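You operate a simulated robot arm through the tools that you are given. There is no shell and no other tool. Be economical: measure what you need, move in short steps, check, and stop when the job is done.

You are at the controls of a simulated two-armed robot. One attempt, no reset.

JOB
Fetch the white chill pad from the bench top round the brushing box and set it on the board under the grading bench. Then take the brown cloth and leave it on the fourth tier from the bottom of the wooden shelf. Then take the yellow roll and put it on the top of the crate stand. Then put two of the stem ends from the front of the grading bench in the grey tub. Then take the box from the front part of the sorting table and leave it on top of the liner there. Keep to this order. Set down upright: box.

It is judged by the outcome, as a careful person would: the job done as asked, and still so three seconds after it is handed in. It fails if anything else is knocked over, pushed out of place, dropped, spilled or broken. Flat cloth is picked up by pressing the open fingertips on it (5 to 10 N) and closing them slowly along it; thin cloth reads only 2 to 8 mm in the jaws.

ROBOT AND FRAMES
Two 7-joint arms with two-finger grippers on one trunk, on a base that drives. Base frame: it is fixed to the floor where the robot stands at the start and does not move with it; the origin is under the middle of the robot, x ahead of it, y to its left, z up; the surface under the hand at the start is at about z = 780. Lengths are in mm, angles in degrees, forces in N, time in s.
The left shoulder is at the start at [70, 139, 1155], the right one opposite. With the tool pointing down near the work surface each hand reaches from about 320 to 760 mm from the robot's upright axis, wherever it stands, measured 20 degrees to its own side. Places, roughly: board under the grading bench [-3000, -3600, 200]; box (12x7x8 cm) [-3200, -2200, 800]; brown cloth (7x9x3 cm) [800, -3100, 1000]; chill pad [750, 0, 750]; fourth tier of the wooden shelf [900, -3000, 1400]; grey tub (12x12x8 cm) [-4400, -6000, 800]; liner (20x15x4 cm) [-3100, -2500, 700]; stem end (3x3x2 cm) [-2600, -4000, 700]; top of the crate stand [-1200, -5700, 300]; yellow roll (8x8x5 cm) [800, -3200, 1400]. Payload 3.43 kg a hand.
The tool frame of a hand sits at the grasp point between the pads (the TCP): z along the fingers, y along the line on which they close. The tips reach 30 mm beyond it. Largest opening 104 mm; the body of the gripper starts 57 mm behind the TCP.
Orientation is that of the tool frame in the base frame, as a unit quaternion [x, y, z, w]. With the fingers straight down and closing along the base's y, the tool's x points along the base's -x, its y along +y and its z along -z.

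CONTROLS
- The arms move only by the tool play_rows. It takes "left_motion", "right_motion" or both (then of equal length, played together; a hand with none holds still); each is a list of rows, each a list of 7 numbers: the shift along the tool's x, y, z in mm, then the turn, a rotation vector about the tool's x, y, z in degrees, then the gripper command, from -1 (shut) to 1 (fully open), values between in proportion. In form: [[tx, ty, tz, wx, wy, wz, grip], ...]. A call has 1 to 8 rows; each row is the pose to reach, as a shift and turn from the pose commanded when the call began, along the tool's axes at that moment. Each row takes 0.2 s and may step no farther than 50 mm and 8.6 degrees from the row before; otherwise, or with a gripper value out of range, the whole call is refused. A pose out of reach is approached as far as the arm can. The call stops where the force on the tool passes 40 N (or 10 N more than at its start, if that is more) or the arm is blocked; 0.2 s more then pass. Each finger travels about 45 mm/s and halts on what it meets, pressing with about 43 N; the grip force reading is that of the motor and also rises with nothing between the fingers. The clock runs only during rows and for 0.2 s after the last one: add rows that repeat a pose to give the fingers time. The reply holds the time, the measured pose of the TCP, the force on the tool along the base axes, the opening and the grip force, in the units named above and with some noise, with the torque about the TCP (base axes, N m) and any sound that the robot's microphone picked up.
- Cameras (640 x 400 px; columns grow to the right, rows downward): "scene" is now at [124.9, 16.4, 1362.8]; the picture's right is [0.21, -0.98, 0.00], its down [-0.76, -0.16, -0.63] and it looks along [0.62, 0.13, -0.78] (base axes); focal length 291 px, centre (320, 200). "left" rides on the left gripper at [67, -18, -90] in its tool frame; the picture's right is [0.25, 0.97, 0.00], its down [-0.73, 0.19, -0.66] and it looks along [-0.64, 0.17, 0.75] (tool axes); focal length 218 px, centre (320, 200). "right" rides on the right gripper at [67, 18, -90] in its tool frame; the picture's right is [-0.25, 0.97, 0.00], its down [-0.73, -0.19, -0.66] and it looks along [-0.63, -0.17, 0.75] (tool axes); focal length 218 px, centre (320, 200). There is no depth. A picture from a camera that has moved, and an enlarged one, comes with that camera's place and axes in the base frame and with its lens.
- snapshot(camera): a new picture of that camera. It takes no simulated time.
- raise_lower(by): slides the trunk up (or, below 0, down) by that many mm; the arms and the scene camera ride with it, the base frame stays. It gives what a move gives, with no picture.
- base_move(legs): drives the robot by 1 to 6 legs, each [ahead, left, turn to the left] in mm, mm and degrees, along the robot's own axes; the way and the turn of a leg run together, so that a leg with both is an arc; at most 1500 mm and 180 degrees a leg. The arms and the cameras ride along, it lands a little off, and it stops where it bumps. It gives what a move gives.
- pan_tilt(pan, tilt): turns the head with the scene camera to pan (to the left, within 86 degrees either way) and tilt (down, from -29 to 69), counted from straight ahead of the robot. It gives what a move gives.
- inspect(camera, box): a new picture of the part [left, top, right, bottom] of that camera's present view, enlarged. It takes no simulated time.
- sign_off(): hands the job in; it is judged then, once.

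Work in short steps. Places have to be worked out from the pictures, the camera data and where the tool is seen: move nearer, look again, correct. Check each grasp and each placing, and mend what went wrong. You have 186 turns and 158 pictures in all, those below and enlarged ones among them. Open the grippers and draw the arms clear of the work before you hand the job in, unless the task says otherwise; then end with one line.

The tools are called after "Call:" as a command line: name --argument value ..., lists and objects as JSON in quotes. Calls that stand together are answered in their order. play_rows: Moves the arms, as the interface text tells. Its arguments: {"type":"object","properties":{"left_motion":{"type":"array"},"right_motion":{"type":"array"}},"required":[]} The other tools are called the same way: raise_lower (by) slides the trunk up or down; base_move (legs) drives the base; pan_tilt (pan, tilt) turns the head that bears the scene camera; snapshot (camera) takes a picture; inspect (camera, box) takes an enlarged picture of a part of a camera's view; sign_off () hands the job in.

At the start:

```text
clock: 0.0
left_tool_pos: [511.1, 274.4, 1025.2]
left_ee_rot: [0.0, 1.0, 0.0, 0.0]
left_ft_force: [0.6, -1.0, 0.3]
left_ft_torque: [0.0, 0.01, -0.02]
left_finger_gap: 103.5
left_grasp_force: 0.2
right_tool_pos: [358.9, -115.4, 1089.0]
right_ee_rot: [0.0, 1.0, 0.001, 0.001]
right_ft_force: [-0.9, -0.4, -0.3]
right_ft_torque: [-0.01, 0.0, -0.03]
right_finger_gap: 103.9
right_grasp_force: 0.0
trunk travel left (down, up): [-650.0, 290.0]
robot x, y, heading: [2.6, 1.7, -0.1]
head pan, tilt: [12.0, 51.0]
```

scene: 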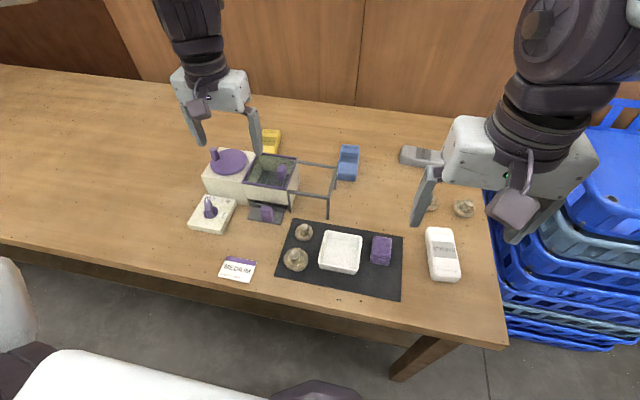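
right: 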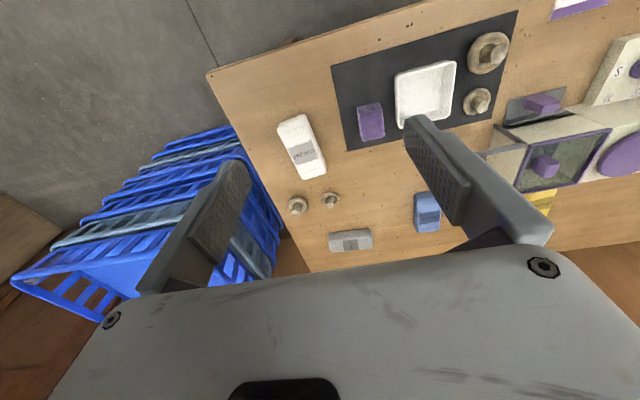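
left: 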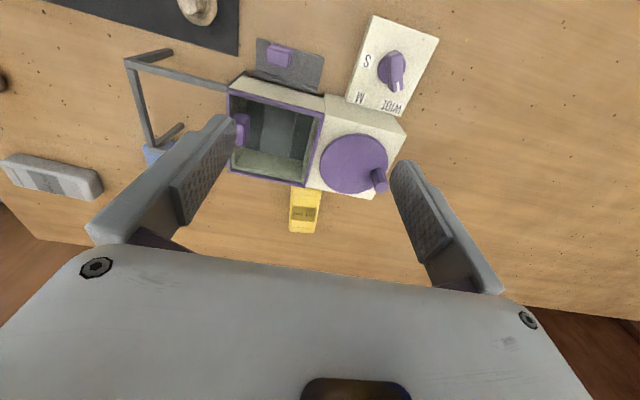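

The white labelled item at the right of the bench looks like the chill pad, but grey, blue and yellow ones are there too. I'll enlarge it to read the labels.

Call:
inspect --camera "scene" --box '[380, 130, 500, 300]'

Call:
inspect --camera "right" --box '[240, 80, 460, 270]'

```text
2.35 times, centred on (440, 215) of scene
camera zoom: at [124.9, 16.4, 1362.8], right [0.21, -0.98, 0.0], down [-0.76, -0.16, -0.63], along [0.62, 0.13, -0.78], focal length 685 px, centre (38, 165)
```

zoom: 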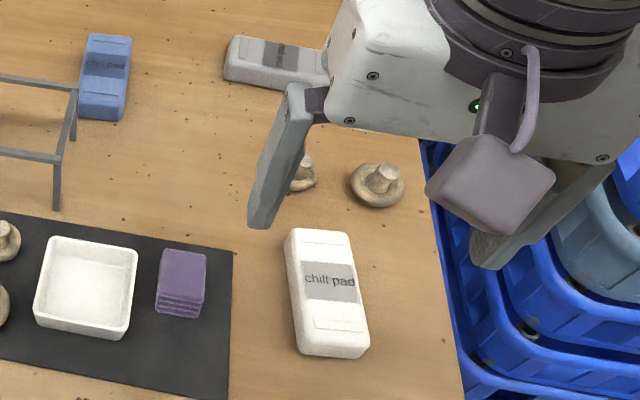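

```text
2.11 times, centred on (350, 175) of right
camera zoom: at [291.7, -96.9, 1178.9], right [0.25, 0.97, 0.0], down [0.73, -0.19, 0.66], along [0.64, -0.17, -0.75], focal length 460 px, centre (257, 253)
```

zoom: 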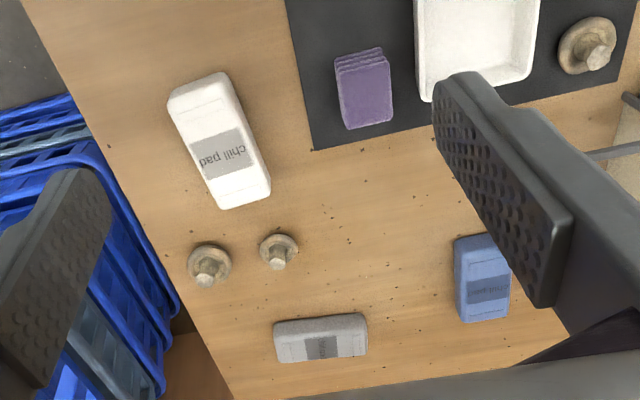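

The white chill pad is centred near (482,-180), its long side along x and turned about 5° ccw. I'll move the right hand above it and look again.

Call:
play_rows --right_motion '[[-25, -13, 40, 0, 0, -1, 1], [-50, -26, 80, 0, 0, -2, 1], [-75, -39, 120, 0, 0, -3, 1], [-100, -52, 160, 0, 0, -4, 1], [-123, -65, 185, 0, 0, -5, 1]]'

Call:
snapshot --camera "right"

Call:
snapshot --camera "scene"

```text
clock: 1.2
left_tool_pos: [508.4, 277.7, 1024.4]
left_ee_rot: [-0.001, 1.0, -0.001, 0.001]
left_ft_force: [-0.2, -0.2, 0.0]
left_ft_torque: [-0.04, -0.02, 0.01]
left_finger_gap: 104.1
left_grasp_force: 0.0
right_tool_pos: [420.1, -106.2, 911.1]
right_ee_rot: [-0.037, 0.999, -0.003, 0.005]
right_ft_force: [-0.5, 0.5, 0.0]
right_ft_torque: [-0.03, 0.0, -0.05]
right_finger_gap: 104.1
right_grasp_force: 0.0
right hand out of reach, approached as far as the arm can: row 3, 4, 5
trunk travel left (down, up): [-650.0, 290.0]
robot x, y, heading: [0.4, 0.5, 0.2]
head pan, tilt: [12.0, 51.0]
```

```text
152 pictures are left
camera right: at [351.3, -92.9, 1000.7], right [0.18, 0.98, -0.01], down [0.73, -0.13, 0.67], along [0.65, -0.12, -0.75], focal length 218 px, centre (320, 200)
```

right: 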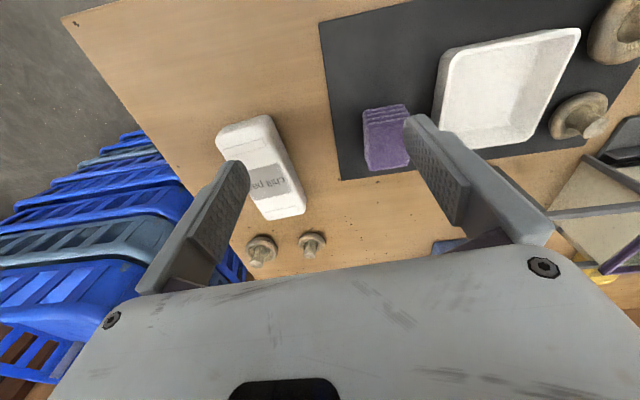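

```text
151 pictures are left
camera scene: at [121.7, 20.9, 1363.2], right [0.21, -0.98, 0.0], down [-0.76, -0.16, -0.63], along [0.62, 0.13, -0.78], focal length 291 px, centre (320, 200)
```

scene: 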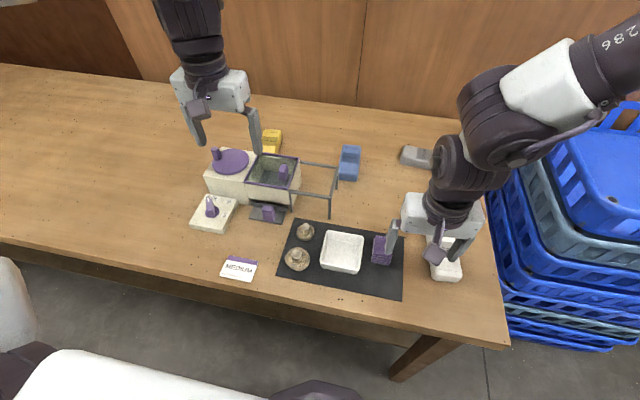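

The move fell short at (420,-106,911). From here I'll move sideways level, in smaller steps, to see whether the arm gets over the pad.

Call:
play_rows --right_motion '[[-14, -20, 0, 0, 0, 0, 1], [-28, -40, 0, 0, 0, 0, 1], [-42, -60, 0, 0, 0, 0, 1], [-56, -78, 0, 0, 0, -1, 1], [-56, -78, 0, 0, 0, -1, 1]]'

```text
clock: 2.4
left_tool_pos: [511.1, 273.7, 1024.6]
left_ee_rot: [-0.001, 1.0, 0.001, 0.0]
left_ft_force: [-0.8, -0.9, -1.0]
left_ft_torque: [-0.01, 0.0, 0.01]
left_finger_gap: 104.3
left_grasp_force: 0.1
right_tool_pos: [412.0, -105.2, 917.8]
right_ee_rot: [-0.051, 0.999, 0.0, 0.001]
right_ft_force: [0.6, -0.8, 0.1]
right_ft_torque: [0.0, 0.0, 0.0]
right_finger_gap: 104.0
right_grasp_force: 0.0
right hand out of reach, approached as far as the arm can: row 1, 2, 3, 4, 5
trunk travel left (down, up): [-650.0, 290.0]
robot x, y, heading: [-1.4, 1.3, -0.1]
head pan, tilt: [12.0, 51.0]
```

Still stuck, which suggests a joint limit in this arm posture. I'll go back up, move sideways at height, then descend.

Call:
play_rows --right_motion '[[0, 0, -45, 0, 0, 0, 1], [0, 0, -90, 0, 0, 0, 1], [0, 0, -135, 0, 0, 0, 1], [-20, -30, -150, 0, 0, 0, 1], [-40, -60, -150, 0, 0, 0, 1], [-65, -78, -150, 0, 0, 0, 1], [-65, -78, -150, 0, 0, 0, 1]]'

Call:
snapshot --camera "scene"

```text
clock: 4.0
left_tool_pos: [511.3, 274.3, 1024.6]
left_ee_rot: [0.0, 1.0, 0.0, 0.0]
left_ft_force: [-0.3, -0.5, 0.3]
left_ft_torque: [-0.02, 0.0, 0.02]
left_finger_gap: 104.1
left_grasp_force: 0.0
right_tool_pos: [405.4, -106.3, 1063.4]
right_ee_rot: [-0.051, 0.999, 0.002, 0.001]
right_ft_force: [0.7, 0.1, -0.4]
right_ft_torque: [-0.02, 0.01, 0.0]
right_finger_gap: 104.0
right_grasp_force: 0.1
right hand out of reach, approached as far as the arm can: row 4, 5, 6, 7
trunk travel left (down, up): [-650.0, 290.0]
robot x, y, heading: [3.6, -1.7, -0.3]
head pan, tilt: [12.0, 51.0]
```

```text
150 pictures are left
camera scene: at [125.1, 16.4, 1362.8], right [0.21, -0.98, 0.0], down [-0.76, -0.16, -0.63], along [0.62, 0.13, -0.78], focal length 291 px, centre (320, 200)
```

scene: 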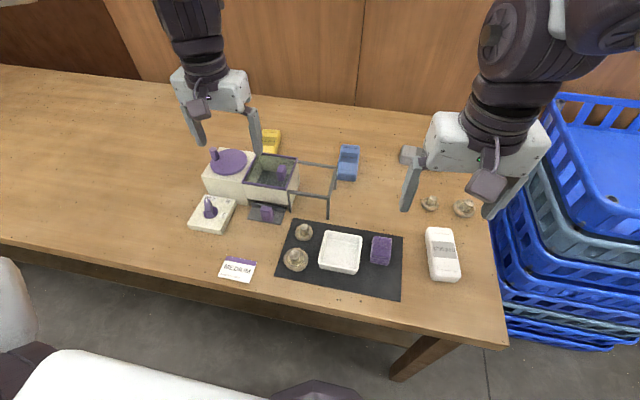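

Only the vertical motion succeeded. I'll test pure sideways and pure forward motions to find the limit.

Call:
play_rows --right_motion '[[0, -20, 0, 0, 0, 0, 1], [0, -40, 0, 0, 0, 0, 1]]'

Call:
play_rows --right_motion '[[-20, 0, 0, 0, 0, 0, 1], [-40, 0, 0, 0, 0, 0, 1]]'

Call:
play_rows --right_motion '[[0, 0, 0, 0, 0, 4, 1], [0, 0, 0, 0, 0, 8, 1]]'

```text
clock: 4.6
left_tool_pos: [510.6, 274.4, 1023.6]
left_ee_rot: [0.0, 1.0, 0.0, 0.001]
left_ft_force: [0.1, 0.1, 0.7]
left_ft_torque: [0.02, -0.02, -0.01]
left_finger_gap: 103.9
left_grasp_force: 0.0
right_tool_pos: [388.0, -121.3, 1058.2]
right_ee_rot: [-0.05, 0.999, 0.001, 0.002]
right_ft_force: [-0.4, -0.4, 1.0]
right_ft_torque: [-0.03, 0.0, 0.02]
right_finger_gap: 104.0
right_grasp_force: 0.0
right hand out of reach, approached as far as the arm can: row 1, 2
trunk travel left (down, up): [-650.0, 290.0]
robot x, y, heading: [1.5, 0.1, -0.1]
head pan, tilt: [12.0, 51.0]
```

```text
clock: 5.2
left_tool_pos: [511.9, 275.1, 1023.4]
left_ee_rot: [0.0, 1.0, 0.0, -0.001]
left_ft_force: [0.6, 0.0, 0.4]
left_ft_torque: [-0.01, -0.02, 0.0]
left_finger_gap: 104.0
left_grasp_force: 0.0
right_tool_pos: [416.6, -101.5, 1052.8]
right_ee_rot: [-0.05, 0.999, 0.0, 0.001]
right_ft_force: [-0.3, 0.5, -0.1]
right_ft_torque: [-0.03, 0.04, -0.02]
right_finger_gap: 104.0
right_grasp_force: 0.1
right hand out of reach, approached as far as the arm can: row 1, 2
trunk travel left (down, up): [-650.0, 290.0]
robot x, y, heading: [-1.8, 1.2, -0.2]
head pan, tilt: [12.0, 51.0]
```

```text
clock: 5.8
left_tool_pos: [511.4, 273.8, 1024.2]
left_ee_rot: [0.0, 1.0, 0.0, 0.0]
left_ft_force: [-0.3, 0.4, 0.6]
left_ft_torque: [0.01, 0.01, 0.01]
left_finger_gap: 104.2
left_grasp_force: 0.0
right_tool_pos: [416.0, -102.3, 1050.6]
right_ee_rot: [0.018, 1.0, 0.001, 0.001]
right_ft_force: [0.1, 0.3, -0.3]
right_ft_torque: [0.03, 0.02, -0.02]
right_finger_gap: 104.1
right_grasp_force: 0.0
trunk travel left (down, up): [-650.0, 290.0]
robot x, y, heading: [1.7, -0.9, 0.1]
head pan, tilt: [12.0, 51.0]
```

The limit ties the yaw to the sideways position, so sidestepping the base right should free it. First I'll look right to check that the floor is clear.

Call:
pan_tilt --pan -70 --tilt 35

Call:
snapshot --camera "scene"

```text
clock: 7.3
left_tool_pos: [510.5, 274.3, 1025.2]
left_ee_rot: [0.0, 1.0, 0.0, 0.0]
left_ft_force: [-0.1, 0.3, 0.6]
left_ft_torque: [-0.02, -0.01, -0.02]
left_finger_gap: 104.1
left_grasp_force: 0.0
right_tool_pos: [416.7, -101.8, 1051.6]
right_ee_rot: [0.017, 1.0, 0.0, 0.001]
right_ft_force: [0.1, 0.0, -0.4]
right_ft_torque: [0.0, -0.02, -0.02]
right_finger_gap: 103.8
right_grasp_force: 0.1
trunk travel left (down, up): [-650.0, 290.0]
robot x, y, heading: [2.1, -1.6, 0.1]
head pan, tilt: [-70.0, 35.0]
```

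```text
149 pictures are left
camera scene: at [80.7, -82.2, 1385.9], right [-0.94, -0.34, 0.0], down [-0.2, 0.54, -0.82], along [0.28, -0.77, -0.57], focal length 291 px, centre (320, 200)
```

scene: 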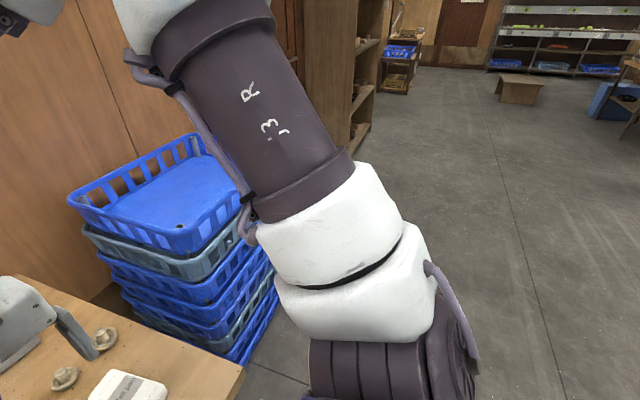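

The floor to the right is clear. I'll sidestep 180 mm right.

Call:
base_move --legs '[[0, -180, 0]]'

Call:
pan_tilt --pan 0 --tilt 51

```text
clock: 8.8
left_tool_pos: [511.1, 95.8, 1024.1]
left_ee_rot: [0.0, 1.0, 0.0, 0.0]
left_ft_force: [0.0, 0.0, 0.2]
left_ft_torque: [-0.01, -0.02, 0.0]
left_finger_gap: 103.8
left_grasp_force: 0.1
right_tool_pos: [416.0, -279.9, 1049.6]
right_ee_rot: [0.018, 1.0, 0.001, 0.001]
right_ft_force: [-0.4, 1.2, -0.5]
right_ft_torque: [-0.02, 0.01, 0.01]
right_finger_gap: 104.2
right_grasp_force: 0.0
trunk travel left (down, up): [-650.0, 290.0]
robot x, y, heading: [0.7, -180.1, -0.1]
head pan, tilt: [-70.0, 35.0]
```

```text
clock: 10.3
left_tool_pos: [510.0, 95.6, 1024.3]
left_ee_rot: [0.0, 1.0, 0.0, 0.0]
left_ft_force: [-0.7, -0.5, 1.5]
left_ft_torque: [0.02, 0.02, 0.0]
left_finger_gap: 104.0
left_grasp_force: 0.0
right_tool_pos: [416.5, -281.5, 1050.7]
right_ee_rot: [0.018, 1.0, 0.001, 0.001]
right_ft_force: [0.2, -1.1, 0.6]
right_ft_torque: [-0.01, -0.02, 0.02]
right_finger_gap: 104.0
right_grasp_force: 0.0
trunk travel left (down, up): [-650.0, 290.0]
robot x, y, heading: [1.1, -178.7, -0.1]
head pan, tilt: [0.0, 51.0]
```

Now I'll move to above the pad: (482,-180,900), yaw +5°.

Call:
play_rows --right_motion '[[-15, 25, 20, 0, 0, 0, 1], [-30, 50, 50, 0, 0, -2, 1], [-45, 75, 80, 0, 0, -4, 1], [-62, 103, 115, 0, 0, -7, 1], [-62, 103, 150, 0, 0, -7, 1], [-62, 103, 150, 0, 0, -7, 1]]'

Call:
snapshot --camera "right"

Call:
snapshot --camera "scene"

```text
clock: 11.7
left_tool_pos: [510.0, 96.1, 1025.2]
left_ee_rot: [-0.001, 1.0, 0.0, 0.0]
left_ft_force: [0.2, 0.1, -0.6]
left_ft_torque: [-0.01, 0.0, 0.01]
left_finger_gap: 104.0
left_grasp_force: 0.1
right_tool_pos: [479.3, -179.4, 901.0]
right_ee_rot: [-0.044, 0.999, 0.0, 0.0]
right_ft_force: [0.3, -0.4, -0.3]
right_ft_torque: [-0.01, 0.01, -0.01]
right_finger_gap: 103.7
right_grasp_force: 0.1
trunk travel left (down, up): [-650.0, 290.0]
robot x, y, heading: [1.0, -182.8, -0.3]
head pan, tilt: [0.0, 51.0]
```

```text
148 pictures are left
camera right: at [411.9, -167.4, 990.9], right [0.17, 0.99, 0.0], down [0.74, -0.13, 0.66], along [0.65, -0.11, -0.75], focal length 218 px, centre (320, 200)
```

right: 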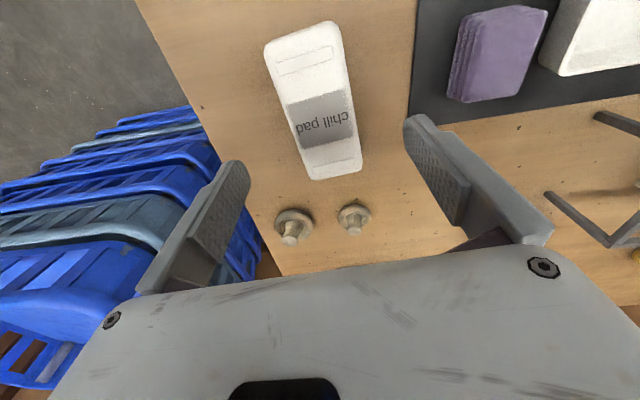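

```text
147 pictures are left
camera scene: at [126.1, -178.5, 1362.9], right [0.0, -1.0, 0.0], down [-0.78, 0.0, -0.63], along [0.63, 0.0, -0.78], focal length 291 px, centre (320, 200)
```

scene: 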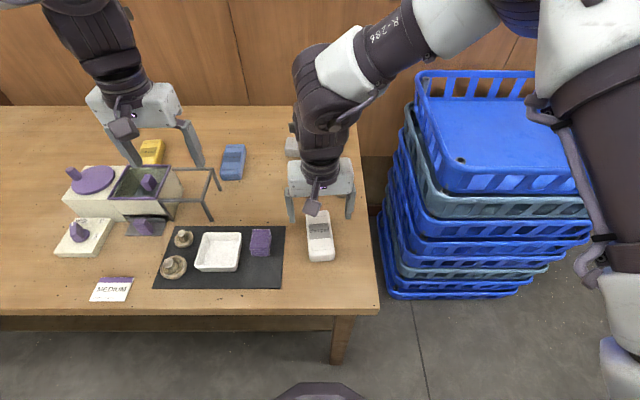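

Pad centre computes to about (477,-176), 5°, and the hand is right over it. I'll descend to z≈818.

Call:
play_rows --right_motion '[[0, 3, 25, 0, 0, 0, 1], [2, 3, 50, 0, 0, 0, 1], [2, 3, 70, 0, 0, 0, 1], [2, 3, 82, 0, 0, 0, 1], [2, 3, 82, 0, 0, 0, 1]]'

Call:
snapshot --camera "right"

```text
clock: 12.9
left_tool_pos: [509.9, 94.5, 1025.2]
left_ee_rot: [0.0, 1.0, 0.0, 0.0]
left_ft_force: [-0.1, 0.1, 0.4]
left_ft_torque: [-0.02, 0.03, 0.01]
left_finger_gap: 104.0
left_grasp_force: 0.0
right_tool_pos: [479.1, -176.4, 819.2]
right_ee_rot: [-0.043, 0.999, 0.0, 0.003]
right_ft_force: [0.3, -1.4, 18.6]
right_ft_torque: [-0.87, 0.08, 0.13]
right_finger_gap: 102.6
right_grasp_force: 0.1
trunk travel left (down, up): [-650.0, 290.0]
robot x, y, heading: [-0.9, -181.4, 0.1]
head pan, tilt: [0.0, 51.0]
```

```text
146 pictures are left
camera right: at [411.0, -164.8, 908.8], right [0.17, 0.99, 0.0], down [0.74, -0.13, 0.66], along [0.65, -0.11, -0.75], focal length 218 px, centre (320, 200)
```

right: 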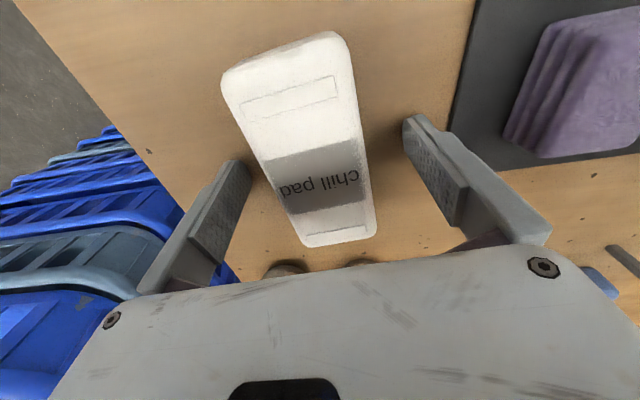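

The right fingertip is touching the table (about z 789). I'll lift 4 mm and close.

Call:
play_rows --right_motion '[[0, 0, -4, 0, 0, 0, 1], [0, 0, -4, 0, 0, 0, 0.4], [0, 0, -4, 0, 0, 0, -0.1], [0, 0, -4, 0, 0, 0, -0.4], [0, 0, -4, 0, 0, 0, -0.6], [0, 0, -4, 0, 0, 0, -0.6]]'

Call:
snapshot --camera "right"

```text
clock: 14.3
left_tool_pos: [511.7, 94.5, 1024.7]
left_ee_rot: [0.0, 1.0, 0.0, 0.0]
left_ft_force: [-0.5, -0.7, -1.0]
left_ft_torque: [0.0, 0.01, 0.04]
left_finger_gap: 104.0
left_grasp_force: 0.0
right_tool_pos: [478.9, -176.3, 822.0]
right_ee_rot: [-0.042, 0.999, 0.001, 0.001]
right_ft_force: [-0.4, -0.2, 0.3]
right_ft_torque: [-0.01, 0.0, -0.02]
right_finger_gap: 55.5
right_grasp_force: 43.9
trunk travel left (down, up): [-650.0, 290.0]
robot x, y, heading: [0.3, -180.2, 0.2]
head pan, tilt: [0.0, 51.0]
```

```text
145 pictures are left
camera right: at [411.0, -165.1, 912.0], right [0.17, 0.99, 0.0], down [0.74, -0.13, 0.66], along [0.65, -0.11, -0.75], focal length 218 px, centre (320, 200)
```

right: 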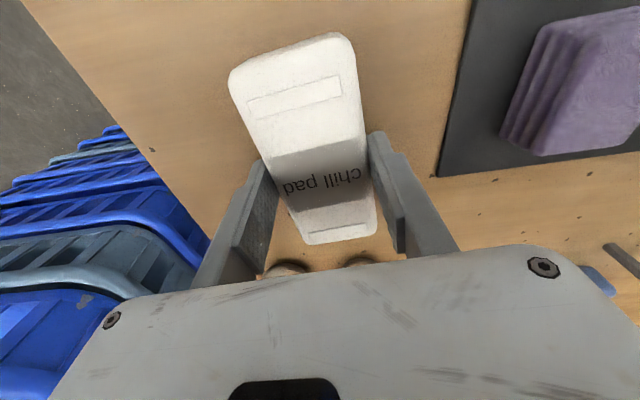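

Firm grip at 55.5 mm. I'll lift, draw back a bit and check.

Call:
play_rows --right_motion '[[0, 0, -40, 0, 0, 0, -0.6], [0, 0, -80, 0, 0, 0, -0.6], [0, 0, -120, 0, 0, 0, -0.6], [20, 0, -160, 0, 0, 0, -0.6], [50, 0, -190, 0, 0, 0, -0.6], [80, 0, -220, 0, 0, 0, -0.6]]'

Call:
snapshot --camera "right"

```text
clock: 15.7
left_tool_pos: [510.7, 94.7, 1025.7]
left_ee_rot: [0.0, 1.0, 0.0, 0.0]
left_ft_force: [0.6, -0.5, 0.2]
left_ft_torque: [-0.01, -0.02, 0.03]
left_finger_gap: 103.7
left_grasp_force: 0.0
right_tool_pos: [395.3, -186.1, 1045.3]
right_ee_rot: [-0.043, 0.999, 0.0, 0.001]
right_ft_force: [-0.9, 0.9, -0.9]
right_ft_torque: [0.02, -0.01, 0.0]
right_finger_gap: 55.5
right_grasp_force: 42.8
trunk travel left (down, up): [-650.0, 290.0]
robot x, y, heading: [-0.3, -178.1, -0.0]
head pan, tilt: [0.0, 51.0]
```

```text
144 pictures are left
camera right: at [327.8, -172.9, 1136.0], right [0.17, 0.99, 0.0], down [0.74, -0.13, 0.66], along [0.65, -0.11, -0.75], focal length 218 px, centre (320, 200)
```

right: 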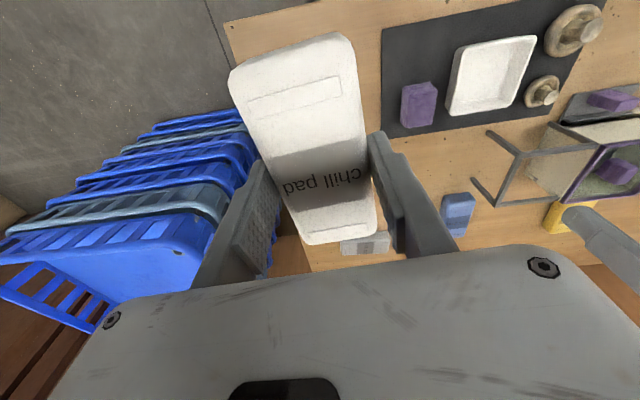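

The pad is held. I'll back away from the bench and turn right toward the grading bench, then look.

Call:
base_move --legs '[[-700, 0, 0], [0, 0, -110]]'

Call:
pan_tilt --pan 0 --tilt 15

Call:
snapshot --camera "scene"

```text
clock: 24.1
left_tool_pos: [-607.5, -751.7, 1023.3]
left_ee_rot: [0.811, 0.585, 0.001, 0.0]
left_ft_force: [0.6, 0.7, -0.4]
left_ft_torque: [-0.01, 0.02, 0.01]
left_finger_gap: 104.1
left_grasp_force: 0.0
right_tool_pos: [-837.6, -555.6, 1044.6]
right_ee_rot: [0.785, 0.619, 0.0, 0.001]
right_ft_force: [-0.2, 0.5, -1.5]
right_ft_torque: [0.02, -0.02, -0.02]
right_finger_gap: 55.6
right_grasp_force: 43.3
trunk travel left (down, up): [-650.0, 290.0]
robot x, y, heading: [-705.1, -179.7, -108.5]
head pan, tilt: [0.0, 51.0]
```

```text
clock: 25.1
left_tool_pos: [-607.7, -752.2, 1023.9]
left_ee_rot: [0.811, 0.585, 0.0, 0.0]
left_ft_force: [0.6, -0.1, -0.1]
left_ft_torque: [-0.01, -0.03, -0.04]
left_finger_gap: 104.0
left_grasp_force: 0.1
right_tool_pos: [-836.6, -555.8, 1045.9]
right_ee_rot: [0.785, 0.619, -0.001, 0.002]
right_ft_force: [-0.2, -0.1, -2.4]
right_ft_torque: [-0.01, -0.01, -0.01]
right_finger_gap: 55.3
right_grasp_force: 43.1
trunk travel left (down, up): [-650.0, 290.0]
robot x, y, heading: [-704.4, -181.2, -108.6]
head pan, tilt: [0.0, 15.0]
```

```text
143 pictures are left
camera scene: at [-751.3, -316.4, 1417.8], right [-0.95, 0.32, 0.0], down [0.08, 0.25, -0.97], along [-0.31, -0.92, -0.26], focal length 291 px, centre (320, 200)
```

scene: 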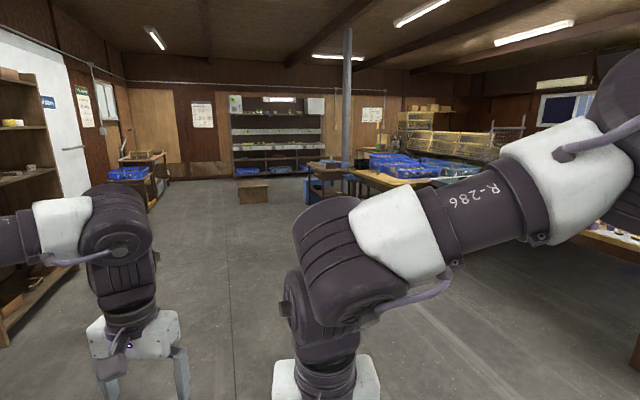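

I'll look further right toward the grading bench.

Call:
pan_tilt --pan -30 --tilt 10

Call:
inspect --camera "scene" --box '[0, 0, 640, 400]'

```text
clock: 26.1
left_tool_pos: [-608.3, -752.3, 1024.5]
left_ee_rot: [0.811, 0.585, 0.0, 0.0]
left_ft_force: [-0.3, 0.5, -0.3]
left_ft_torque: [0.04, -0.02, -0.04]
left_finger_gap: 104.0
left_grasp_force: 0.1
right_tool_pos: [-837.2, -555.8, 1044.8]
right_ee_rot: [0.785, 0.619, 0.0, 0.001]
right_ft_force: [1.1, -0.4, -2.6]
right_ft_torque: [0.01, 0.0, 0.02]
right_finger_gap: 55.3
right_grasp_force: 42.6
trunk travel left (down, up): [-650.0, 290.0]
robot x, y, heading: [-707.9, -181.3, -108.4]
head pan, tilt: [-30.0, 10.0]
```

```text
1.00 times, centred on (320, 200) of scene (not enlarged: the box is as wide or as high as the picture)
camera zoom: at [-791.3, -289.5, 1426.0], right [-0.66, 0.75, 0.0], down [0.13, 0.12, -0.98], along [-0.74, -0.65, -0.17], focal length 291 px, centre (320, 200)
```

zoom: 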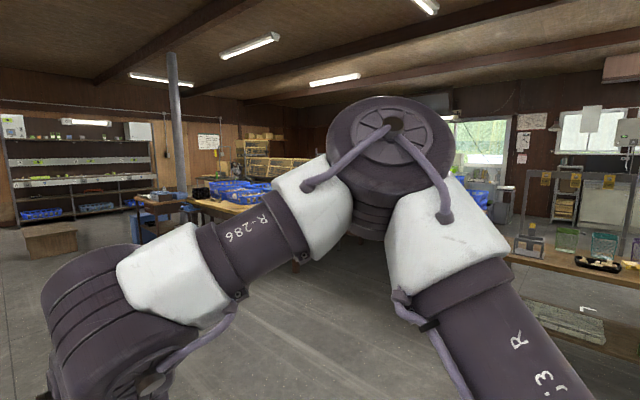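

The grading bench with blue trays lies ahead to the right. I'll drive towards about (-1450,-3300), turn to face -x, then look.

Call:
base_move --legs '[[0, 0, 5], [1500, 0, 0], [1500, 0, 0], [200, 0, 0], [0, 0, -77]]'

Call:
pan_tilt --pan 0 --tilt 25

Call:
snapshot --camera "scene"

```text
clock: 45.5
left_tool_pos: [-1948.2, -3556.7, 1023.8]
left_ee_rot: [1.0, -0.001, 0.0, 0.0]
left_ft_force: [-0.5, -0.7, 0.1]
left_ft_torque: [0.01, 0.01, 0.05]
left_finger_gap: 103.9
left_grasp_force: 0.1
right_tool_pos: [-1834.1, -3275.7, 1046.1]
right_ee_rot: [0.999, 0.042, -0.001, 0.0]
right_ft_force: [0.6, -1.2, -1.3]
right_ft_torque: [-0.04, -0.01, -0.01]
right_finger_gap: 55.5
right_grasp_force: 43.2
trunk travel left (down, up): [-650.0, 290.0]
robot x, y, heading: [-1437.2, -3283.3, 179.7]
head pan, tilt: [-30.0, 10.0]
```

```text
clock: 46.4
left_tool_pos: [-1948.5, -3557.1, 1024.5]
left_ee_rot: [1.0, -0.001, 0.0, -0.001]
left_ft_force: [0.2, 0.7, -0.4]
left_ft_torque: [0.01, 0.04, -0.02]
left_finger_gap: 103.9
left_grasp_force: 0.0
right_tool_pos: [-1833.6, -3277.1, 1046.5]
right_ee_rot: [0.999, 0.042, -0.001, 0.001]
right_ft_force: [0.1, 0.0, -2.7]
right_ft_torque: [0.03, -0.05, -0.03]
right_finger_gap: 55.5
right_grasp_force: 42.8
trunk travel left (down, up): [-650.0, 290.0]
robot x, y, heading: [-1435.9, -3284.1, 179.6]
head pan, tilt: [0.0, 25.0]
```

```text
141 pictures are left
camera scene: at [-1578.8, -3282.4, 1401.7], right [0.0, 1.0, 0.0], down [0.42, 0.0, -0.91], along [-0.91, 0.0, -0.42], focal length 291 px, centre (320, 200)
```

scene: 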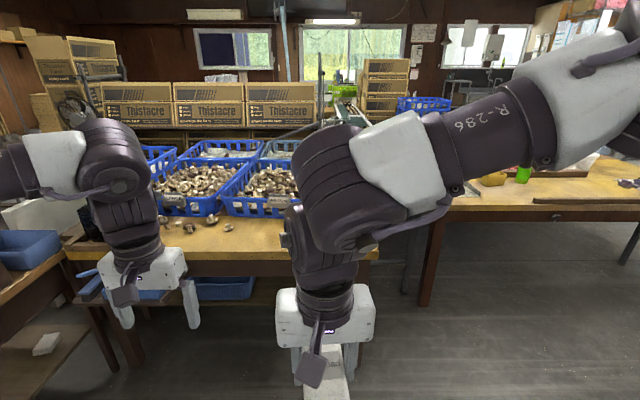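

The grading bench front edge is near x≈-2420, y about -4130..-3070, with something on a lower board. I'll lower the trunk to look under it.

Call:
raise_lower --by -450

Call:
pan_tilt --pan 15 --tilt 20

Call:
snapshot --camera "scene"

```text
refused: -450 is not a number from -400 to 400
```

```text
clock: 47.2
left_tool_pos: [-1948.5, -3556.3, 1024.4]
left_ee_rot: [1.0, -0.001, 0.0, 0.0]
left_ft_force: [1.0, -0.3, 0.9]
left_ft_torque: [0.04, 0.0, -0.01]
left_finger_gap: 104.1
left_grasp_force: 0.0
right_tool_pos: [-1833.9, -3275.9, 1044.2]
right_ee_rot: [0.999, 0.042, -0.002, 0.001]
right_ft_force: [0.3, -0.3, -1.7]
right_ft_torque: [0.01, -0.01, 0.03]
right_finger_gap: 55.4
right_grasp_force: 42.7
trunk travel left (down, up): [-650.0, 290.0]
robot x, y, heading: [-1437.1, -3287.4, 179.9]
head pan, tilt: [15.0, 20.0]
```

```text
140 pictures are left
camera scene: at [-1576.8, -3306.4, 1409.7], right [-0.26, 0.97, 0.0], down [0.33, 0.09, -0.94], along [-0.91, -0.24, -0.34], focal length 291 px, centre (320, 200)
```

scene: 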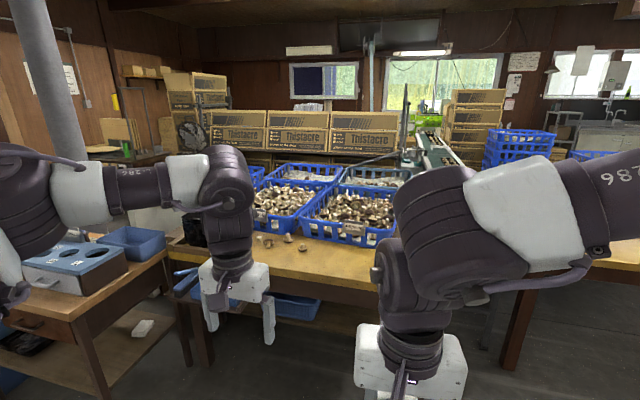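

Now I'll lower in 400 mm or less.

Call:
raise_lower --by -400

Call:
pan_tilt --pan 10 --tilt 22

Call:
snapshot --camera "scene"

```text
clock: 51.0
left_tool_pos: [-1947.3, -3556.8, 624.7]
left_ee_rot: [1.0, -0.001, 0.0, 0.0]
left_ft_force: [0.4, 0.0, 1.3]
left_ft_torque: [-0.01, 0.0, 0.0]
left_finger_gap: 104.1
left_grasp_force: 0.1
right_tool_pos: [-1832.7, -3277.0, 645.4]
right_ee_rot: [0.999, 0.042, -0.002, 0.0]
right_ft_force: [0.4, 0.4, -2.1]
right_ft_torque: [0.01, -0.04, -0.05]
right_finger_gap: 55.4
right_grasp_force: 42.5
trunk travel left (down, up): [-250.0, 690.0]
robot x, y, heading: [-1437.8, -3284.2, 179.9]
head pan, tilt: [15.0, 20.0]
```

```text
clock: 51.7
left_tool_pos: [-1948.7, -3556.3, 624.1]
left_ee_rot: [1.0, 0.0, 0.0, -0.001]
left_ft_force: [-0.4, -1.0, 0.3]
left_ft_torque: [-0.03, 0.0, 0.01]
left_finger_gap: 103.8
left_grasp_force: 0.1
right_tool_pos: [-1833.4, -3276.4, 644.8]
right_ee_rot: [0.999, 0.041, -0.001, 0.001]
right_ft_force: [0.0, 0.5, -1.1]
right_ft_torque: [0.02, 0.0, 0.0]
right_finger_gap: 55.3
right_grasp_force: 43.1
trunk travel left (down, up): [-250.0, 690.0]
robot x, y, heading: [-1437.8, -3283.7, 179.8]
head pan, tilt: [10.0, 22.0]
```

```text
139 pictures are left
camera scene: at [-1578.0, -3298.5, 1006.5], right [-0.17, 0.99, 0.0], down [0.37, 0.06, -0.93], along [-0.91, -0.16, -0.37], focal length 291 px, centre (320, 200)
```

scene: 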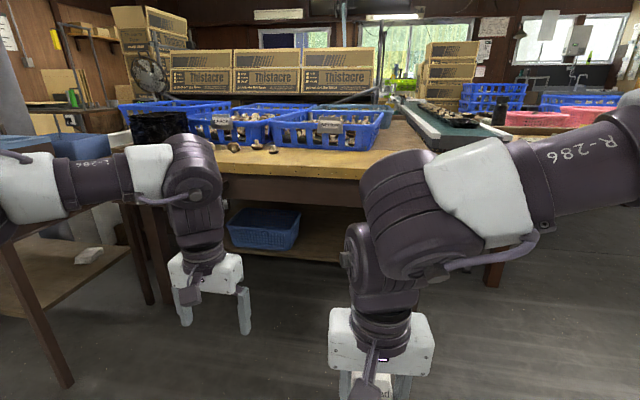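

I can see a brown board under the bench with a blue basket on its left part. I'll lower the trunk fully for a flatter view underneath.

Call:
raise_lower --by -240

Call:
snapshot --camera "scene"

```text
clock: 54.2
left_tool_pos: [-1948.4, -3556.4, 384.7]
left_ee_rot: [1.0, -0.001, 0.0, 0.0]
left_ft_force: [0.7, -0.3, -0.2]
left_ft_torque: [0.01, -0.03, 0.04]
left_finger_gap: 103.9
left_grasp_force: 0.0
right_tool_pos: [-1833.6, -3275.8, 405.4]
right_ee_rot: [0.999, 0.042, 0.0, 0.002]
right_ft_force: [0.1, 0.2, -1.5]
right_ft_torque: [0.0, -0.03, 0.0]
right_finger_gap: 55.4
right_grasp_force: 43.5
trunk travel left (down, up): [-10.0, 930.0]
robot x, y, heading: [-1437.9, -3283.6, 179.6]
head pan, tilt: [10.0, 22.0]
```

```text
138 pictures are left
camera scene: at [-1577.9, -3298.5, 766.5], right [-0.17, 0.99, 0.0], down [0.37, 0.06, -0.93], along [-0.91, -0.16, -0.37], focal length 291 px, centre (320, 200)
```

scene: 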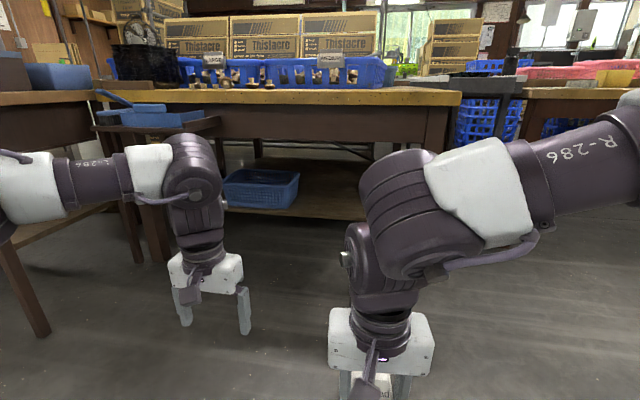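

Triangulating: the bench front edge is x≈-2390 at z≈745, with the apron bottom at about 610. The board's front edge is recessed to about x≈-2850, z≈180–200, free for y about -3600..-3300 right of the basket. I'll have to reach deep, so first I'll fold the left arm back and outward.

Call:
play_rows --left_motion '[[35, 22, 0, 0, 0, -6, 0], [70, 44, 0, 0, 0, -12, 0], [105, 66, 0, 0, 0, -18, 0], [140, 88, 0, 0, 0, -24, 0], [175, 110, 0, 0, 0, -30, 0], [210, 132, 0, 0, 0, -36, 0], [245, 154, 0, 0, 0, -42, 0], [280, 176, 0, 0, 0, -48, 0]]'

Call:
pan_tilt --pan 15 --tilt 35

Call:
snapshot --camera "scene"

```text
clock: 56.0
left_tool_pos: [-1821.8, -3707.5, 395.2]
left_ee_rot: [0.933, 0.361, -0.001, -0.006]
left_ft_force: [0.0, 0.2, -0.4]
left_ft_torque: [0.05, 0.02, -0.01]
left_finger_gap: 51.9
left_grasp_force: 0.1
left hand out of reach, approached as far as the arm can: row 5, 6, 7, 8
right_tool_pos: [-1833.8, -3276.4, 404.8]
right_ee_rot: [0.999, 0.042, 0.0, 0.001]
right_ft_force: [-0.2, 0.9, -1.8]
right_ft_torque: [0.01, -0.04, -0.05]
right_finger_gap: 55.2
right_grasp_force: 42.9
trunk travel left (down, up): [-10.0, 930.0]
robot x, y, heading: [-1435.5, -3281.2, 179.8]
head pan, tilt: [10.0, 22.0]
```

```text
clock: 56.7
left_tool_pos: [-1822.3, -3704.2, 395.0]
left_ee_rot: [0.933, 0.36, -0.001, -0.005]
left_ft_force: [0.6, -0.2, 0.5]
left_ft_torque: [-0.01, -0.02, 0.0]
left_finger_gap: 52.0
left_grasp_force: 0.1
right_tool_pos: [-1833.5, -3276.7, 405.2]
right_ee_rot: [0.999, 0.042, -0.001, 0.001]
right_ft_force: [0.0, 0.7, -2.5]
right_ft_torque: [0.0, 0.0, 0.01]
right_finger_gap: 55.3
right_grasp_force: 43.0
trunk travel left (down, up): [-10.0, 930.0]
robot x, y, heading: [-1436.3, -3285.1, 179.7]
head pan, tilt: [15.0, 35.0]
```

```text
137 pictures are left
camera scene: at [-1571.6, -3305.2, 745.9], right [-0.26, 0.97, 0.0], down [0.55, 0.15, -0.82], along [-0.79, -0.21, -0.57], focal length 291 px, centre (320, 200)
```

scene: 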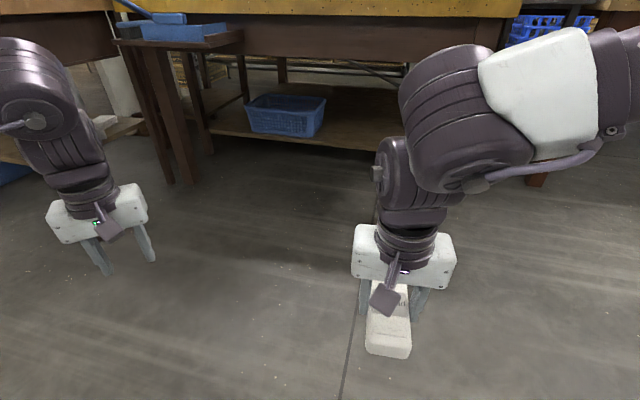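

The left arm is tucked. Re-checking, the bench edge is nearer x≈-2520 and the board front about x≈-2775. I'll shape the right arm low and forward out here in the open first, then drive it in under the bench.

Call:
play_rows --right_motion '[[-30, 0, 20, 0, 0, 0, -0.6], [-60, -5, 40, 0, 0, 0, -0.6], [-90, -10, 60, 0, 0, 0, -0.6], [-120, -10, 80, 0, 0, 0, -0.6], [-150, -12, 100, 0, 0, 0, -0.6], [-180, -15, 120, 0, 0, 0, -0.6], [-210, -17, 130, 0, 0, 0, -0.6], [-240, -20, 130, 0, 0, 0, -0.6]]'

Call:
snapshot --camera "scene"

```text
clock: 58.5
left_tool_pos: [-1821.8, -3706.7, 394.7]
left_ee_rot: [0.933, 0.36, -0.002, -0.005]
left_ft_force: [0.0, -0.6, 0.1]
left_ft_torque: [0.01, 0.0, 0.01]
left_finger_gap: 52.0
left_grasp_force: 0.1
right_tool_pos: [-1971.9, -3303.1, 293.1]
right_ee_rot: [0.999, 0.041, 0.0, 0.002]
right_ft_force: [0.7, 0.4, -2.5]
right_ft_torque: [-0.03, -0.01, 0.02]
right_finger_gap: 55.1
right_grasp_force: 43.1
right hand out of reach, approached as far as the arm can: row 5, 6, 7, 8
trunk travel left (down, up): [-10.0, 930.0]
robot x, y, heading: [-1437.2, -3283.0, 179.9]
head pan, tilt: [15.0, 35.0]
```

```text
136 pictures are left
camera scene: at [-1571.6, -3305.2, 745.9], right [-0.26, 0.97, 0.0], down [0.55, 0.15, -0.82], along [-0.79, -0.21, -0.57], focal length 291 px, centre (320, 200)
```

scene: 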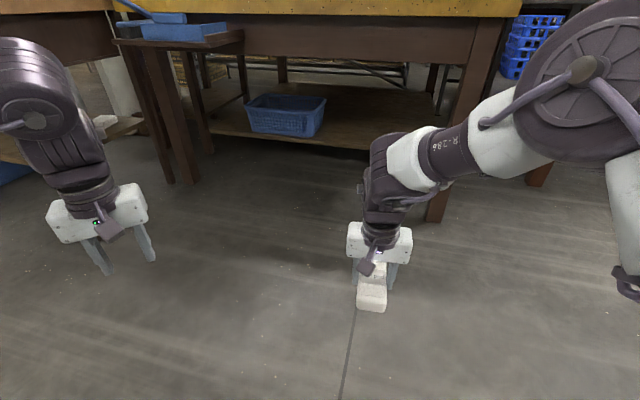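

The limit is again tied to yaw, so I'll turn the tool clockwise 40° while extending further forward. That should straighten the elbow.

Call:
play_rows --right_motion '[[0, 0, 0, 0, 0, 8, -0.6], [0, 0, 0, 0, 0, 16, -0.6], [-20, 0, 0, 0, 0, 24, -0.6], [-50, -5, 0, 0, 0, 32, -0.6], [-90, -10, 20, 0, 0, 40, -0.6], [-130, -12, 40, 0, 0, 40, -0.6], [-165, -15, 40, 0, 0, 40, -0.6], [-200, -17, 40, 0, 0, 40, -0.6]]'

Call:
snapshot --camera "scene"

```text
clock: 60.3
left_tool_pos: [-1822.9, -3706.9, 395.1]
left_ee_rot: [0.933, 0.36, -0.001, -0.006]
left_ft_force: [0.3, 0.4, 0.1]
left_ft_torque: [0.03, -0.03, 0.01]
left_finger_gap: 52.1
left_grasp_force: 0.1
right_tool_pos: [-2076.5, -3300.4, 260.2]
right_ee_rot: [0.953, -0.302, 0.001, 0.001]
right_ft_force: [0.2, 0.0, -1.2]
right_ft_torque: [0.02, 0.01, -0.02]
right_finger_gap: 55.5
right_grasp_force: 42.5
right hand out of reach, approached as far as the arm can: row 6, 7, 8
trunk travel left (down, up): [-10.0, 930.0]
robot x, y, heading: [-1434.2, -3279.7, 179.6]
head pan, tilt: [15.0, 35.0]
```

```text
135 pictures are left
camera scene: at [-1571.5, -3305.2, 745.9], right [-0.26, 0.97, 0.0], down [0.55, 0.15, -0.82], along [-0.79, -0.21, -0.57], focal length 291 px, centre (320, 200)
```

scene: 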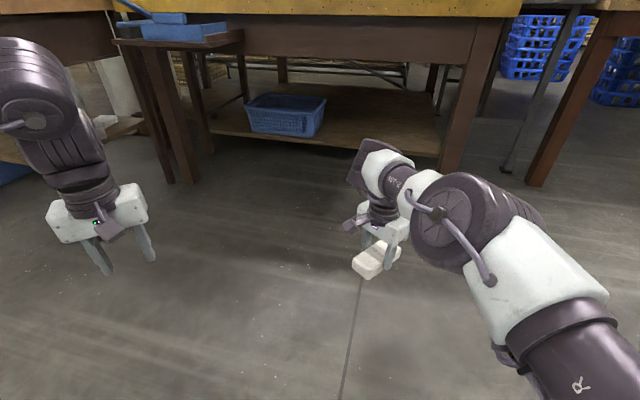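

This arm shape is much better: low and straightened, with the board visible as free right of the basket. I'll extend a bit more with further clockwise yaw so the elbow drops.

Call:
play_rows --right_motion '[[0, 0, 0, 0, 0, 7, -0.6], [-10, 7, 0, 0, 0, 14, -0.6], [-25, 18, 0, 0, 0, 21, -0.6], [-45, 32, 0, 0, 0, 26, -0.6], [-65, 46, 0, 0, 0, 26, -0.6], [-80, 58, 0, 0, 0, 26, -0.6]]'

Call:
snapshot --camera "scene"

```text
clock: 61.7
left_tool_pos: [-1821.7, -3706.1, 394.6]
left_ee_rot: [0.933, 0.36, -0.001, -0.007]
left_ft_force: [-0.2, 1.3, 0.5]
left_ft_torque: [0.0, 0.02, -0.02]
left_finger_gap: 52.2
left_grasp_force: 0.1
right_tool_pos: [-2073.5, -3308.2, 261.9]
right_ee_rot: [0.861, -0.509, 0.0, 0.001]
right_ft_force: [-1.1, 0.5, -0.7]
right_ft_torque: [-0.04, 0.02, -0.03]
right_finger_gap: 54.9
right_grasp_force: 43.0
right hand out of reach, approached as far as the arm can: row 2, 3, 4, 5, 6
trunk travel left (down, up): [-10.0, 930.0]
robot x, y, heading: [-1434.1, -3286.4, 179.4]
head pan, tilt: [15.0, 35.0]
```

```text
134 pictures are left
camera scene: at [-1571.7, -3305.2, 745.8], right [-0.26, 0.97, 0.0], down [0.55, 0.15, -0.82], along [-0.79, -0.21, -0.57], focal length 291 px, centre (320, 200)
```

scene: 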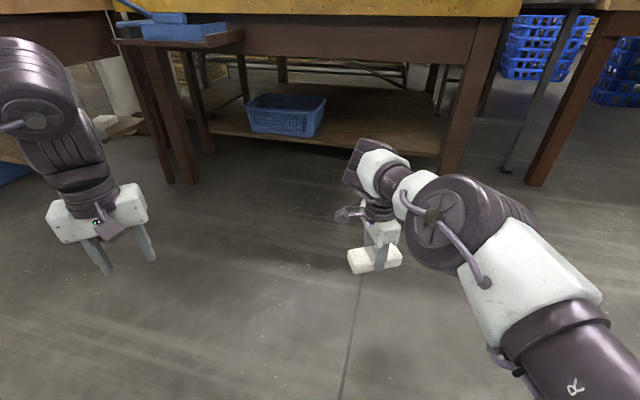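

The pad is now crosswise, good. But the left arm would hit the bench, so I'll try pulling it back further.

Call:
play_rows --left_motion '[[15, 20, 0, 0, 0, -6, 0], [30, 40, 0, 0, 0, -12, 0], [45, 60, 0, 0, 0, -18, 0], [60, 80, 0, 0, 0, -24, 0], [75, 100, 0, 0, 0, -30, 0], [90, 120, 0, 0, 0, -30, 0]]'

Call:
pan_tilt --pan 40 --tilt 35

Call:
snapshot --camera "scene"

```text
clock: 63.1
left_tool_pos: [-1911.8, -3756.9, 435.2]
left_ee_rot: [0.841, 0.541, 0.0, -0.016]
left_ft_force: [1.6, 0.6, -1.5]
left_ft_torque: [-0.01, -0.02, 0.01]
left_finger_gap: 52.0
left_grasp_force: 0.1
left hand out of reach, approached as far as the arm can: row 1, 2, 3, 4, 5, 6
right_tool_pos: [-2073.8, -3307.2, 261.9]
right_ee_rot: [0.861, -0.509, 0.0, 0.0]
right_ft_force: [0.2, -0.1, -1.1]
right_ft_torque: [-0.02, -0.03, 0.02]
right_finger_gap: 55.4
right_grasp_force: 43.3
trunk travel left (down, up): [-10.0, 930.0]
robot x, y, heading: [-1439.2, -3285.4, 179.8]
head pan, tilt: [15.0, 35.0]
```

```text
clock: 64.0
left_tool_pos: [-1911.9, -3755.9, 434.7]
left_ee_rot: [0.841, 0.541, 0.0, -0.016]
left_ft_force: [-0.1, -0.1, 0.0]
left_ft_torque: [0.01, 0.01, -0.02]
left_finger_gap: 51.9
left_grasp_force: 0.0
right_tool_pos: [-2073.4, -3307.6, 261.2]
right_ee_rot: [0.86, -0.509, 0.0, 0.001]
right_ft_force: [0.0, -0.1, -1.7]
right_ft_torque: [0.02, -0.02, -0.01]
right_finger_gap: 55.1
right_grasp_force: 43.1
trunk travel left (down, up): [-10.0, 930.0]
robot x, y, heading: [-1433.9, -3285.4, 179.7]
head pan, tilt: [40.0, 35.0]
```

```text
133 pictures are left
camera scene: at [-1554.2, -3339.1, 745.9], right [-0.64, 0.77, 0.0], down [0.44, 0.37, -0.82], along [-0.63, -0.52, -0.57], focal length 291 px, centre (320, 200)
```

scene: 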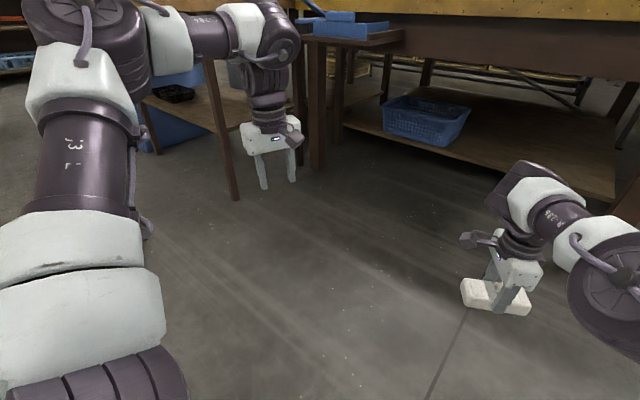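

Counter-clockwise yaw pushed it forward. I'll try the other yaw direction while pulling back.

Call:
play_rows --left_motion '[[0, 0, 0, 0, 0, 8, 0], [10, 20, 0, 0, 0, 16, 0], [20, 45, 0, 0, 0, 24, 0], [35, 75, 0, 0, 0, 32, 0], [50, 105, 0, 0, 0, 40, 0], [65, 140, 0, 0, 0, 48, 0], [80, 175, 0, 0, 0, 56, 0], [95, 210, 0, 0, 0, 64, 0]]'

Call:
snapshot --camera "scene"

```text
clock: 65.8
left_tool_pos: [-1733.4, -3644.2, 395.9]
left_ee_rot: [1.0, 0.013, -0.008, -0.015]
left_ft_force: [0.2, 0.2, 0.2]
left_ft_torque: [0.01, -0.01, -0.03]
left_finger_gap: 51.7
left_grasp_force: 0.1
left hand out of reach, approached as far as the arm can: row 2, 3, 4, 5, 6, 7, 8
right_tool_pos: [-2073.0, -3309.1, 261.7]
right_ee_rot: [0.861, -0.509, -0.001, 0.001]
right_ft_force: [0.8, 0.5, -2.6]
right_ft_torque: [0.03, 0.0, 0.0]
right_finger_gap: 55.2
right_grasp_force: 42.9
trunk travel left (down, up): [-10.0, 930.0]
robot x, y, heading: [-1433.6, -3280.4, 179.9]
head pan, tilt: [40.0, 35.0]
```

```text
132 pictures are left
camera scene: at [-1554.2, -3339.1, 745.9], right [-0.64, 0.77, 0.0], down [0.44, 0.37, -0.82], along [-0.63, -0.52, -0.57], focal length 291 px, centre (320, 200)
```

scene: 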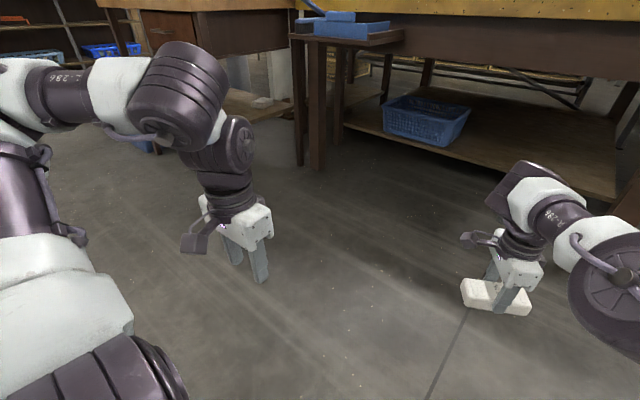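

That works: the left hand is at offset 300 ahead. I'll continue the same way.

Call:
play_rows --left_motion '[[0, 0, 0, 0, 0, 8, 0], [20, 0, 0, 0, 0, 16, 0], [40, 0, 0, 0, 0, 24, 0], [60, 0, 0, 0, 0, 32, 0], [80, 0, 0, 0, 0, 40, 0], [100, 0, 0, 0, 0, 48, 0], [120, 0, 0, 0, 0, 56, 0], [140, 0, 0, 0, 0, 60, 0]]'

Call:
snapshot --camera "scene"

```text
clock: 67.6
left_tool_pos: [-1728.4, -3638.8, 397.5]
left_ee_rot: [0.872, -0.49, -0.014, -0.008]
left_ft_force: [0.0, 0.2, 0.5]
left_ft_torque: [-0.05, 0.02, 0.03]
left_finger_gap: 52.1
left_grasp_force: 0.1
left hand out of reach, approached as far as the arm can: row 2, 3, 4, 5, 6, 7, 8
right_tool_pos: [-2072.8, -3307.7, 261.5]
right_ee_rot: [0.861, -0.509, -0.001, 0.001]
right_ft_force: [0.6, 0.1, -2.2]
right_ft_torque: [0.0, -0.01, 0.0]
right_finger_gap: 55.4
right_grasp_force: 43.1
trunk travel left (down, up): [-10.0, 930.0]
robot x, y, heading: [-1435.1, -3282.6, 179.9]
head pan, tilt: [40.0, 35.0]
```

```text
131 pictures are left
camera scene: at [-1554.1, -3339.0, 745.9], right [-0.64, 0.77, 0.0], down [0.44, 0.37, -0.82], along [-0.63, -0.52, -0.57], focal length 291 px, centre (320, 200)
```

scene: 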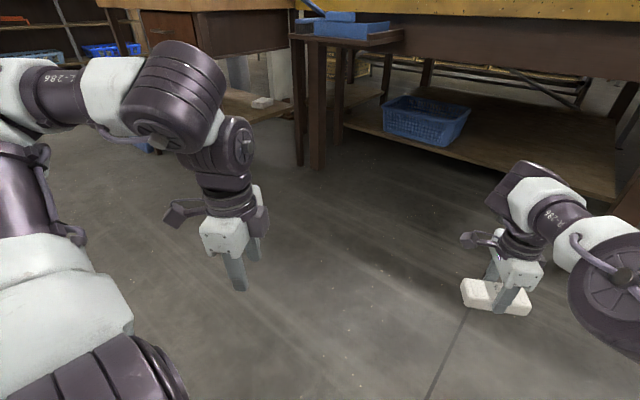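

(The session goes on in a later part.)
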